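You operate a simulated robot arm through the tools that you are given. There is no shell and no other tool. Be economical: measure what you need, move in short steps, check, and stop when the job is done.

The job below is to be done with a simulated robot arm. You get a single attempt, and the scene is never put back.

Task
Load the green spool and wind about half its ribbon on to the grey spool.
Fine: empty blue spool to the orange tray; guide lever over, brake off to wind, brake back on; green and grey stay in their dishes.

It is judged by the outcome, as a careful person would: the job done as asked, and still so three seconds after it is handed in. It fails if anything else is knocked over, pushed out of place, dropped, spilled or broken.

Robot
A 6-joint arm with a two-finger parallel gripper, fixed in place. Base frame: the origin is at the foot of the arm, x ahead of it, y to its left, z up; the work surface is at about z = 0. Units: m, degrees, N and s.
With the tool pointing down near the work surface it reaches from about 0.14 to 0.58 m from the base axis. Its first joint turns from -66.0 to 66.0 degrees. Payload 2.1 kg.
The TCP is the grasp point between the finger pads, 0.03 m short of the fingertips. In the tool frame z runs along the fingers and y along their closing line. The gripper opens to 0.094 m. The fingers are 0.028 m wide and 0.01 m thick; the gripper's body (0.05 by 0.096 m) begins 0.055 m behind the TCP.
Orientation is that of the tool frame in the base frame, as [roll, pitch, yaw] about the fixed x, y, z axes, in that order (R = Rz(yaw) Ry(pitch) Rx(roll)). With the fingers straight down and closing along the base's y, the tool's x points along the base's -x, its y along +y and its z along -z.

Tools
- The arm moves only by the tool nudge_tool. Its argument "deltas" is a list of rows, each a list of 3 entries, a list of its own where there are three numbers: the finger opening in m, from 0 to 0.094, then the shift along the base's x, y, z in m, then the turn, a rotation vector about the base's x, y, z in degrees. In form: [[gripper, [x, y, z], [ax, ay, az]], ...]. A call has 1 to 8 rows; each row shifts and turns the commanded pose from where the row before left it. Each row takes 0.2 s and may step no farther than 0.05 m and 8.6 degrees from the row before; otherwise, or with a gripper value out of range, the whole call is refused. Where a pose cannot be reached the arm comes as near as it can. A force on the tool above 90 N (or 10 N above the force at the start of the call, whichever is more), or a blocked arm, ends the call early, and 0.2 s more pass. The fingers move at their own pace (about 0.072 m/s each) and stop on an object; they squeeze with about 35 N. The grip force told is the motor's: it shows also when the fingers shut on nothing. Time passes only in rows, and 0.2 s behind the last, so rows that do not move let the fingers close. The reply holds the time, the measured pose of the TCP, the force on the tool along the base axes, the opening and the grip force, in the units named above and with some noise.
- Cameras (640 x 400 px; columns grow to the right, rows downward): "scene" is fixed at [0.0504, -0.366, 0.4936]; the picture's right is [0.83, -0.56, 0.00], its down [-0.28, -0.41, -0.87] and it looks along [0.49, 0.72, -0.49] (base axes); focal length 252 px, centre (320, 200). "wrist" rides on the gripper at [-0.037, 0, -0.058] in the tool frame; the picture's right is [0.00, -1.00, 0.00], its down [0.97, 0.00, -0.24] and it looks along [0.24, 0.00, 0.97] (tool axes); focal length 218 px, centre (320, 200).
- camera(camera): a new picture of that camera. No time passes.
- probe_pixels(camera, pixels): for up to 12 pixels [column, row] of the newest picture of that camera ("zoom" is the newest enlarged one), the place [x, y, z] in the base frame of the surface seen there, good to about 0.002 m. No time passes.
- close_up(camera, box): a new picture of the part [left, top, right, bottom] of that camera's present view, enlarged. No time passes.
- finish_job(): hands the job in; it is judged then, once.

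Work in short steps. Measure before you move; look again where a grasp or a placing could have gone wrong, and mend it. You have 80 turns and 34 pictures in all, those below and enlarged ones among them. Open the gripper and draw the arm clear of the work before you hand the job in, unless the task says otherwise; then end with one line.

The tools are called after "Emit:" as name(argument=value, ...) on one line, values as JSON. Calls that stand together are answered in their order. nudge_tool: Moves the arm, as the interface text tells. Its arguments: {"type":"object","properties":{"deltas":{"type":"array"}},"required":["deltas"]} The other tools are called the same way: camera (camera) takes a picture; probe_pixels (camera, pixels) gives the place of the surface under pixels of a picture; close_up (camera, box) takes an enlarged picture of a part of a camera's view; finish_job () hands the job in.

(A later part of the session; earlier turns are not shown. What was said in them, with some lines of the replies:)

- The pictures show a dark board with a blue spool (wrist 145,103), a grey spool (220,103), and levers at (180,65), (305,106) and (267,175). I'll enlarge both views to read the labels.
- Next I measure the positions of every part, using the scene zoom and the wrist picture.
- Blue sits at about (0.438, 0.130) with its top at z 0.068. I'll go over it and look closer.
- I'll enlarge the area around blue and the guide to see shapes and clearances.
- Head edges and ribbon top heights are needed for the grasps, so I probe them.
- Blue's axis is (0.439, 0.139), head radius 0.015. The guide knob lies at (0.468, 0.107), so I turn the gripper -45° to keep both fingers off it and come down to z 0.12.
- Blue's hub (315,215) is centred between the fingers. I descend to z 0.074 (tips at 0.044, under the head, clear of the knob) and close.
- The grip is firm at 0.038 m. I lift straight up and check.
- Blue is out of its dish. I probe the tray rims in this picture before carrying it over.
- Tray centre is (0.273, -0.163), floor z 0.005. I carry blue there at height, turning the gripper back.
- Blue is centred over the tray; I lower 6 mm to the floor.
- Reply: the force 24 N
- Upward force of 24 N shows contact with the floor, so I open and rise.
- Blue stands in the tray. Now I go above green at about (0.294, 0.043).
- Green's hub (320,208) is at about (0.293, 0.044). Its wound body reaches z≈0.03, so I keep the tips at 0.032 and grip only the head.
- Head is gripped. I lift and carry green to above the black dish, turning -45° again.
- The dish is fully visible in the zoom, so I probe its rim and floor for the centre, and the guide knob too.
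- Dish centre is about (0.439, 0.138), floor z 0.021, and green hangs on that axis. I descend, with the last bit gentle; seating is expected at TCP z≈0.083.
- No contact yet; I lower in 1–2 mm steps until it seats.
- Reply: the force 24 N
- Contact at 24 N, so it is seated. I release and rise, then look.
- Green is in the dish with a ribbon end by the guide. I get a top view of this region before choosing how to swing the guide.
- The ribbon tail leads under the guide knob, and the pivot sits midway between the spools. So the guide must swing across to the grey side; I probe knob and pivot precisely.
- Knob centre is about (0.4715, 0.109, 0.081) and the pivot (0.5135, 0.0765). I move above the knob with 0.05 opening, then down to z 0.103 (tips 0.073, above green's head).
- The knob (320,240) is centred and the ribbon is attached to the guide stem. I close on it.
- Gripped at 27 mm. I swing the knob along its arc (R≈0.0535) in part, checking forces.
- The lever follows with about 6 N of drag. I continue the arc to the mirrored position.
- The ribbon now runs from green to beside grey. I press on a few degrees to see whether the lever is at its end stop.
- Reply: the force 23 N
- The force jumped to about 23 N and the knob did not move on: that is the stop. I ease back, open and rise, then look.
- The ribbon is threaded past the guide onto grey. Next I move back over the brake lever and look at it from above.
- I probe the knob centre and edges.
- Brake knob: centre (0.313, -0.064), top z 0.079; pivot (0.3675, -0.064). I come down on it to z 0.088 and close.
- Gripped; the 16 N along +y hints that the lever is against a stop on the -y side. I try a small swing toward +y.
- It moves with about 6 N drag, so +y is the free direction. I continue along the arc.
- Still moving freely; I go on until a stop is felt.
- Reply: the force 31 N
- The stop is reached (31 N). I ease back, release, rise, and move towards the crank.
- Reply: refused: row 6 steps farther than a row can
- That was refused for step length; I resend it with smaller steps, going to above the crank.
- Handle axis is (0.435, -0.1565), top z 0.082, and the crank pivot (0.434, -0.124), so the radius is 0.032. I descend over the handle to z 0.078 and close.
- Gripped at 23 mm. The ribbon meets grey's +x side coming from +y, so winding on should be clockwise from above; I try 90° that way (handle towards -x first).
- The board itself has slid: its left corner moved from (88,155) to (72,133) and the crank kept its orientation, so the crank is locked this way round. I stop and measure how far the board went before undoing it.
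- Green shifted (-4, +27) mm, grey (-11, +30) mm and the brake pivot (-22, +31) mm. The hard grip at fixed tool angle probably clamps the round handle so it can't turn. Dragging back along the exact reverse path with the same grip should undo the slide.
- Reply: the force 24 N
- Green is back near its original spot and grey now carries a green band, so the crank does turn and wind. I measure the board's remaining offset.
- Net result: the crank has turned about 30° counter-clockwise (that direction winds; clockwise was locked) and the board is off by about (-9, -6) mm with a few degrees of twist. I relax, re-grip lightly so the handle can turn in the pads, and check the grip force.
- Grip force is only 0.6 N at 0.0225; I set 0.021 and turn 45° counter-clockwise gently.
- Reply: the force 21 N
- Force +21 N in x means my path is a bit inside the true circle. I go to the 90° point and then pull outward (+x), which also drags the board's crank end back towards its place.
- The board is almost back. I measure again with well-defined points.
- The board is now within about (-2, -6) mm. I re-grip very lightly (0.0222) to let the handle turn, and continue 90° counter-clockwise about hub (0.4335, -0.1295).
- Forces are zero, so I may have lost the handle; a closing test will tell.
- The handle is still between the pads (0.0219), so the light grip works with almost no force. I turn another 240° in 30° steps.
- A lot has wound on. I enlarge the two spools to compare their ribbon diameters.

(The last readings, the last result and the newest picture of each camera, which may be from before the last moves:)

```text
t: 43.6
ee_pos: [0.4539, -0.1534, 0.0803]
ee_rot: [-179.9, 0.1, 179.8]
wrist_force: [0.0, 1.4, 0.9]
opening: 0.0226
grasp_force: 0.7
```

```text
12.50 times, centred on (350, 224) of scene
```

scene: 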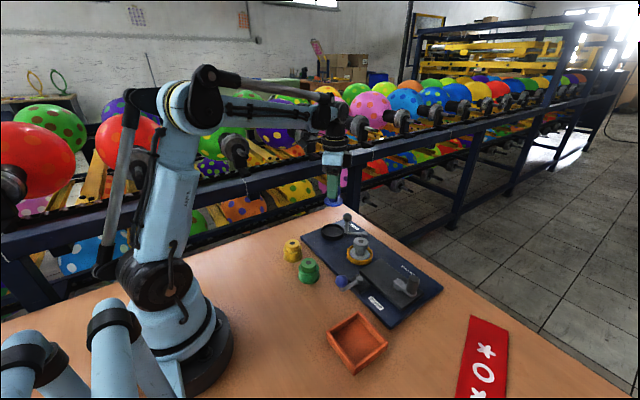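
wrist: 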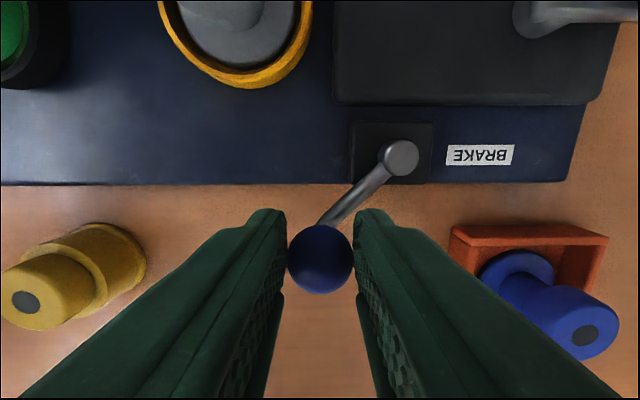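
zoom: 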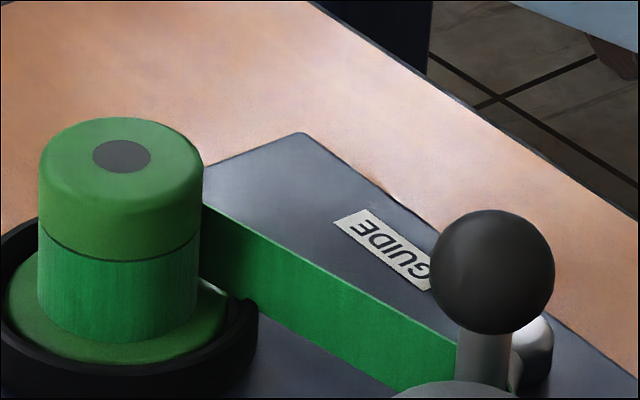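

Green's ribbon is now about as wide as its head (158 vs 164 px). I check grey the same way.

Emit:
close_up(camera="scene", box=[345, 232, 395, 264])

```text
12.50 times, centred on (370, 248) of scene
```

zoom: 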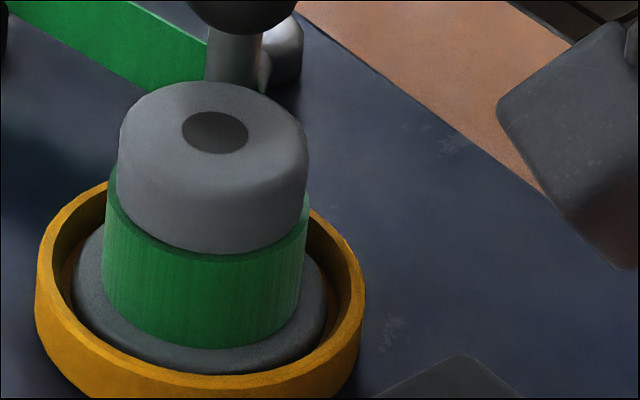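

Relative to the heads, grey's ribbon is about 42 mm across and green's about 38 mm. Against an empty core of ~22 mm and a full ~50 mm, that puts roughly 53–57 % on grey: about half, so I stop winding. I release the handle, rise and go above the brake knob.

Emit:
nudge_tool(deltas=[[0.05, [0, 0, 0], [0, 0, 0]], [0.05, [0, 0, 0], [0, 0, 0]], [0.05, [0, 0, 0.035], [0, 0, 0]], [0.05, [0, 0, 0.045], [0, 0, 0]], [0.05, [-0.031, 0.032, 0.006], [0, 0, 0]], [0.05, [-0.031, 0.032, 0.006], [0, 0, 0]], [0.05, [-0.031, 0.032, 0.006], [0, 0, 0]], [0.05, [-0.028, 0.03, 0], [0, 0, 0]]])

Emit:
camera(camera="wrist")

```text
t: 45.4
ee_pos: [0.3342, -0.0308, 0.1793]
ee_rot: [-179.8, 0.1, 179.7]
wrist_force: [-0.1, -0.4, -0.2]
opening: 0.0499
grasp_force: 0.2
```

```text
3 pictures are left
```

wrist: 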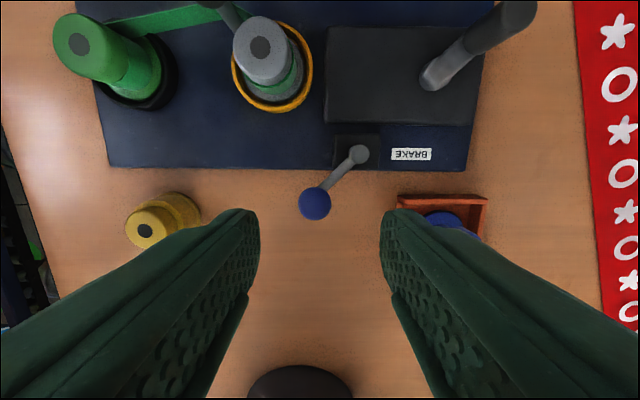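

I probe the brake knob and pivot, plus board corners and spool hubs for the board's position.

Emit:
probe_pixels(camera="wrist", pixels=[[315, 204], [300, 204], [330, 204], [315, 190], [315, 217], [359, 154], [79, 44], [261, 46], [112, 164], [462, 168], [435, 77], [480, 100]])

```text
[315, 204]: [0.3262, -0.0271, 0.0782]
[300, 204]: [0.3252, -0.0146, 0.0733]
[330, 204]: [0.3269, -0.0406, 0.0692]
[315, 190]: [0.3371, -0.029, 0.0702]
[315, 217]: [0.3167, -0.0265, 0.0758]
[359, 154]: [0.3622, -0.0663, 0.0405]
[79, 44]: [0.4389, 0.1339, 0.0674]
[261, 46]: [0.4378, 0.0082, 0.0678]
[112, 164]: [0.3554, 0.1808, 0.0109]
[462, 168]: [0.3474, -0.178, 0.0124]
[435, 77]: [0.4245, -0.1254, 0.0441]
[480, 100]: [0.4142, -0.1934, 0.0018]
```

Brake knob at (0.326, -0.0275), pivot (0.362, -0.0665). I descend on the knob and close.

Emit:
nudge_tool(deltas=[[0.05, [-0.008, 0.003, -0.03], [0, 0, 0]], [0.05, [0, 0, -0.035], [0, 0, 0]], [0.05, [0, 0, -0.026], [0, 0, 0]], [0.025, [0, 0, 0], [0, 0, 0]], [0.015, [0, 0, 0], [0, 0, 0]], [0.015, [0, 0, 0], [0, 0, 0]]])

```text
t: 46.8
ee_pos: [0.3268, -0.0271, 0.0875]
ee_rot: [-179.9, 0.2, 179.7]
wrist_force: [0.7, 1.6, 0.5]
opening: 0.0269
grasp_force: 35.0
```

Gripped. I swing it back along the arc to the original straight position.

Emit:
nudge_tool(deltas=[[0.015, [-0.0073, -0.0084, 0], [0, 0, 0]], [0.015, [-0.0054, -0.0097, 0], [0, 0, 0]], [0.015, [-0.0032, -0.0106, 0], [0, 0, 0]], [0.015, [-0.001, -0.0085, 0], [0, 0, 0]]])

```text
t: 47.8
ee_pos: [0.3087, -0.065, 0.0878]
ee_rot: [-179.8, 0.1, 179.8]
wrist_force: [-3.4, 6.5, -0.4]
opening: 0.0269
grasp_force: 35.1
```

Drag is still the usual 6 N; I go on in 1.5 mm steps to feel for the stop.

Emit:
nudge_tool(deltas=[[0.015, [0, -0.0015, 0], [0, 0, 0]], [0.015, [0, -0.0012, 0], [0, 0, 0]]])

```text
t: 48.4
ee_pos: [0.3083, -0.0666, 0.0877]
ee_rot: [-179.9, 0.1, 179.8]
wrist_force: [1.6, 4.6, -0.3]
opening: 0.0268
grasp_force: 35.3
```

Emit:
nudge_tool(deltas=[[0.015, [0.0002, -0.0015, 0], [0, 0, 0]], [0.015, [0.0002, -0.0015, 0], [0, 0, 0]]])

```text
t: 49.0
ee_pos: [0.3087, -0.0669, 0.0873]
ee_rot: [179.7, -0.1, 179.8]
wrist_force: [-9.6, 27.1, 14.3]
opening: 0.0268
grasp_force: 34.9
```

The stop is reached (27 N): brake on. The lever now points straight at its pivot, so I ease off and push +x through it to bring the board's crank end the missing ~5 mm forward.

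Emit:
nudge_tool(deltas=[[0.015, [0, 0.0025, 0], [0, 0, 0]], [0.015, [0.003, 0, 0], [0, 0, 0]], [0.015, [0.003, 0, 0], [0, 0, 0]], [0.015, [0.002, 0, 0], [0, 0, 0]]])

```text
t: 50.0
ee_pos: [0.3151, -0.0662, 0.0882]
ee_rot: [-179.8, -0.5, 179.7]
wrist_force: [-23.8, -0.6, -0.1]
opening: 0.0268
grasp_force: 34.5
```

The crank end moved about 5 mm. I release, rise, and take the closed fingers to beside the board's -y edge to correct the remaining ~5 mm in y.

Emit:
nudge_tool(deltas=[[0.015, [-0.002, 0, 0], [0, 0, 0]], [0.045, [0, 0, 0], [0, 0, 0]], [0.05, [0, 0, 0], [0, 0, 0]], [0.05, [0, 0, 0.04], [0, 0, 0]], [0.05, [0, 0, 0.045], [0, 0, 0]], [0.03, [0.025, -0.031, 0.01], [0, 0, 0]], [0, [0.025, -0.031, 0], [0, 0, 0]], [0, [0.025, -0.031, 0], [0, 0, 0]]])

Emit:
camera(camera="wrist")

```text
t: 51.8
ee_pos: [0.3913, -0.1597, 0.1832]
ee_rot: [-179.8, 0.1, 179.8]
wrist_force: [0.4, 0.4, 0.4]
opening: 0.0
grasp_force: 33.0
```

```text
2 pictures are left
```

wrist: 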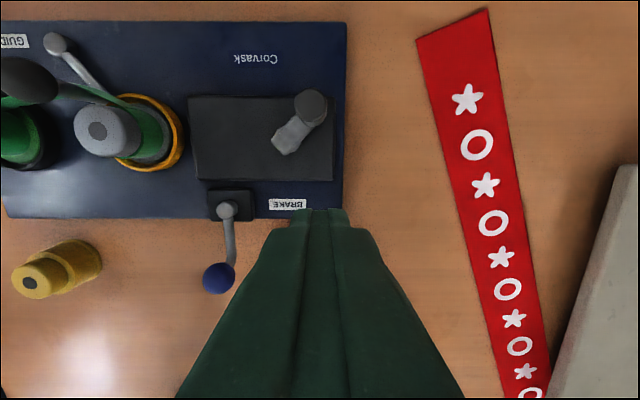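

I probe the board's edges and fixtures in this view.

Emit:
probe_pixels(camera="wrist", pixels=[[344, 40], [343, 120], [341, 190], [10, 215], [150, 216], [97, 131], [227, 209], [217, 276], [55, 43], [311, 107], [345, 25], [285, 150]])

```text
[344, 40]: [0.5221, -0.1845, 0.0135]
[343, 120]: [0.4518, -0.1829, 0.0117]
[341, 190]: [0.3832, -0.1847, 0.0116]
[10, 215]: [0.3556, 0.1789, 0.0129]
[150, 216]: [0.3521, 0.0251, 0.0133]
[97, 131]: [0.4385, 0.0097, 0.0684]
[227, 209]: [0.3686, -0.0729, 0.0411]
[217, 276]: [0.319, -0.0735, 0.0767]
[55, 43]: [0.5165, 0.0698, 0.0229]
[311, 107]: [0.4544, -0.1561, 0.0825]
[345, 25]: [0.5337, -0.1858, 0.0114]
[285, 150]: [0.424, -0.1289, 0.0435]
```

The board is now right in x and still about 6 mm too far to -y; its edge is at y = -0.184. I go to (0.44, -0.212) and down beside it.

Emit:
nudge_tool(deltas=[[0, [0.025, -0.026, 0], [0, 0, 0]], [0, [0.024, -0.026, 0], [0, 0, 0]], [0, [0, 0, -0.04], [0, 0, 0]], [0, [0, 0, -0.04], [0, 0, 0]], [0, [0, 0, -0.04], [0, 0, 0]], [0, [0, 0, -0.025], [0, 0, 0]]])

```text
t: 53.2
ee_pos: [0.4391, -0.2115, 0.0363]
ee_rot: [-179.8, 0.1, 179.6]
wrist_force: [0.6, 0.2, -0.1]
opening: 0.0
grasp_force: 33.2
```

I push +y in small steps, watching for contact (expected near y = -0.195).

Emit:
nudge_tool(deltas=[[0, [0, 0.009, 0], [0, 0, 0]], [0, [0, 0.004, 0], [0, 0, 0]], [0, [0, 0.003, 0], [0, 0, 0]], [0, [0, 0.003, 0], [0, 0, 0]]])

```text
t: 54.2
ee_pos: [0.4373, -0.1947, 0.0376]
ee_rot: [-179.5, 0.3, 179.4]
wrist_force: [5.8, -22.6, 0.2]
opening: 0.0
grasp_force: 33.3
```

In contact at y = -0.195 with 23 N. I push 6 mm further.

Emit:
nudge_tool(deltas=[[0, [0, 0.002, 0], [0, 0, 0]], [0, [0, 0.002, 0], [0, 0, 0]], [0, [0, 0.002, 0], [0, 0, 0]]])

```text
t: 55.0
ee_pos: [0.4369, -0.187, 0.0374]
ee_rot: [-179.6, -0.1, 179.6]
wrist_force: [-3.8, -24.1, -6.0]
opening: 0.0003
grasp_force: 32.5
```

Moved about 6–7 mm. I back off, rise and retreat, then check the scene.

Emit:
nudge_tool(deltas=[[0, [0, -0.01, 0], [0, 0, 0]], [0, [0, -0.008, 0.005], [0, 0, 0]], [0, [0, 0, 0.045], [0, 0, 0]], [0.02, [0, 0, 0.045], [0, 0, 0]], [0.05, [0, 0, 0.045], [0, 0, 0]], [0.05, [-0.02, 0.03, 0.03], [0, 0, 0]], [0.05, [-0.02, 0.035, 0.025], [0, 0, 0]], [0.05, [-0.02, 0.035, 0.025], [0, 0, 0]]])

Emit:
camera(camera="wrist")

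Emit:
probe_pixels(camera="wrist", pixels=[[320, 200], [320, 150]])

```text
t: 56.8
ee_pos: [0.3803, -0.1038, 0.2566]
ee_rot: [-179.9, 0.1, 179.6]
wrist_force: [0.3, 0.0, 0.8]
opening: 0.0501
grasp_force: 0.1
```

```text
1 pictures are left
```

wrist: 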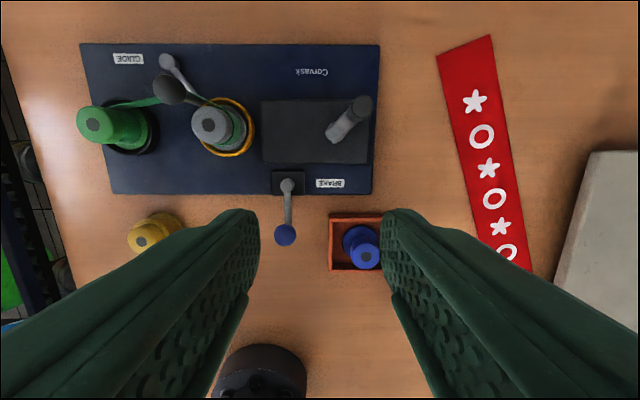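

```text
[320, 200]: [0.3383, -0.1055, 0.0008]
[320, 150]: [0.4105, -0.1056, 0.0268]
```

Everything stands: blue in the tray, green and grey in their dishes, guide over, brake lever straight again. I check the board's and levers' positions.

Emit:
probe_pixels(camera="wrist", pixels=[[96, 124], [211, 125], [287, 186], [285, 235], [168, 62], [175, 90], [116, 192], [369, 192], [377, 60], [141, 242], [366, 257], [145, 150]])

```text
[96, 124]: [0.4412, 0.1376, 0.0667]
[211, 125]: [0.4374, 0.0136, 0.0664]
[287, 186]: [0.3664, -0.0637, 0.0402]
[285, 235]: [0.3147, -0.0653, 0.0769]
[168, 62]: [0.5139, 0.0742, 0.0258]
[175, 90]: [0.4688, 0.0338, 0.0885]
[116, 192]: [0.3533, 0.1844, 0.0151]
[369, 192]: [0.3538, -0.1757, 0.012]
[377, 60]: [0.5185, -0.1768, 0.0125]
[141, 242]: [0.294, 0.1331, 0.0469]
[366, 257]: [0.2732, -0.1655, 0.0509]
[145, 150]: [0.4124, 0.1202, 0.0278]
```

The board is back within 1–2 mm (green 0.441, 0.138; grey 0.437, 0.014; brake pivot 0.366, -0.064), the guide is at its stop and the brake is on. I use the last picture to check the ribbon.

Emit:
close_up(camera="scene", box=[320, 205, 400, 255])

```text
8.00 times, centred on (360, 230) of scene
```

zoom: 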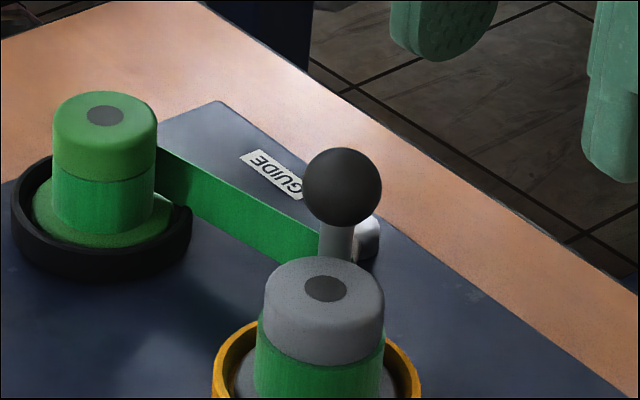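

The ribbon is taut, both spools are seated and share it about evenly, and the arm is clear with the gripper open. I hand it in.

Emit:
finish_job()

```text
The job is handed in.
```

The green spool is loaded and I estimate 53–57 % of its ribbon is now on the grey spool; blue is in the orange tray, the guide is over and the brake is back on. While winding I dragged the board about 3 cm out of place by accident, and I pushed it back to within about 2 mm.
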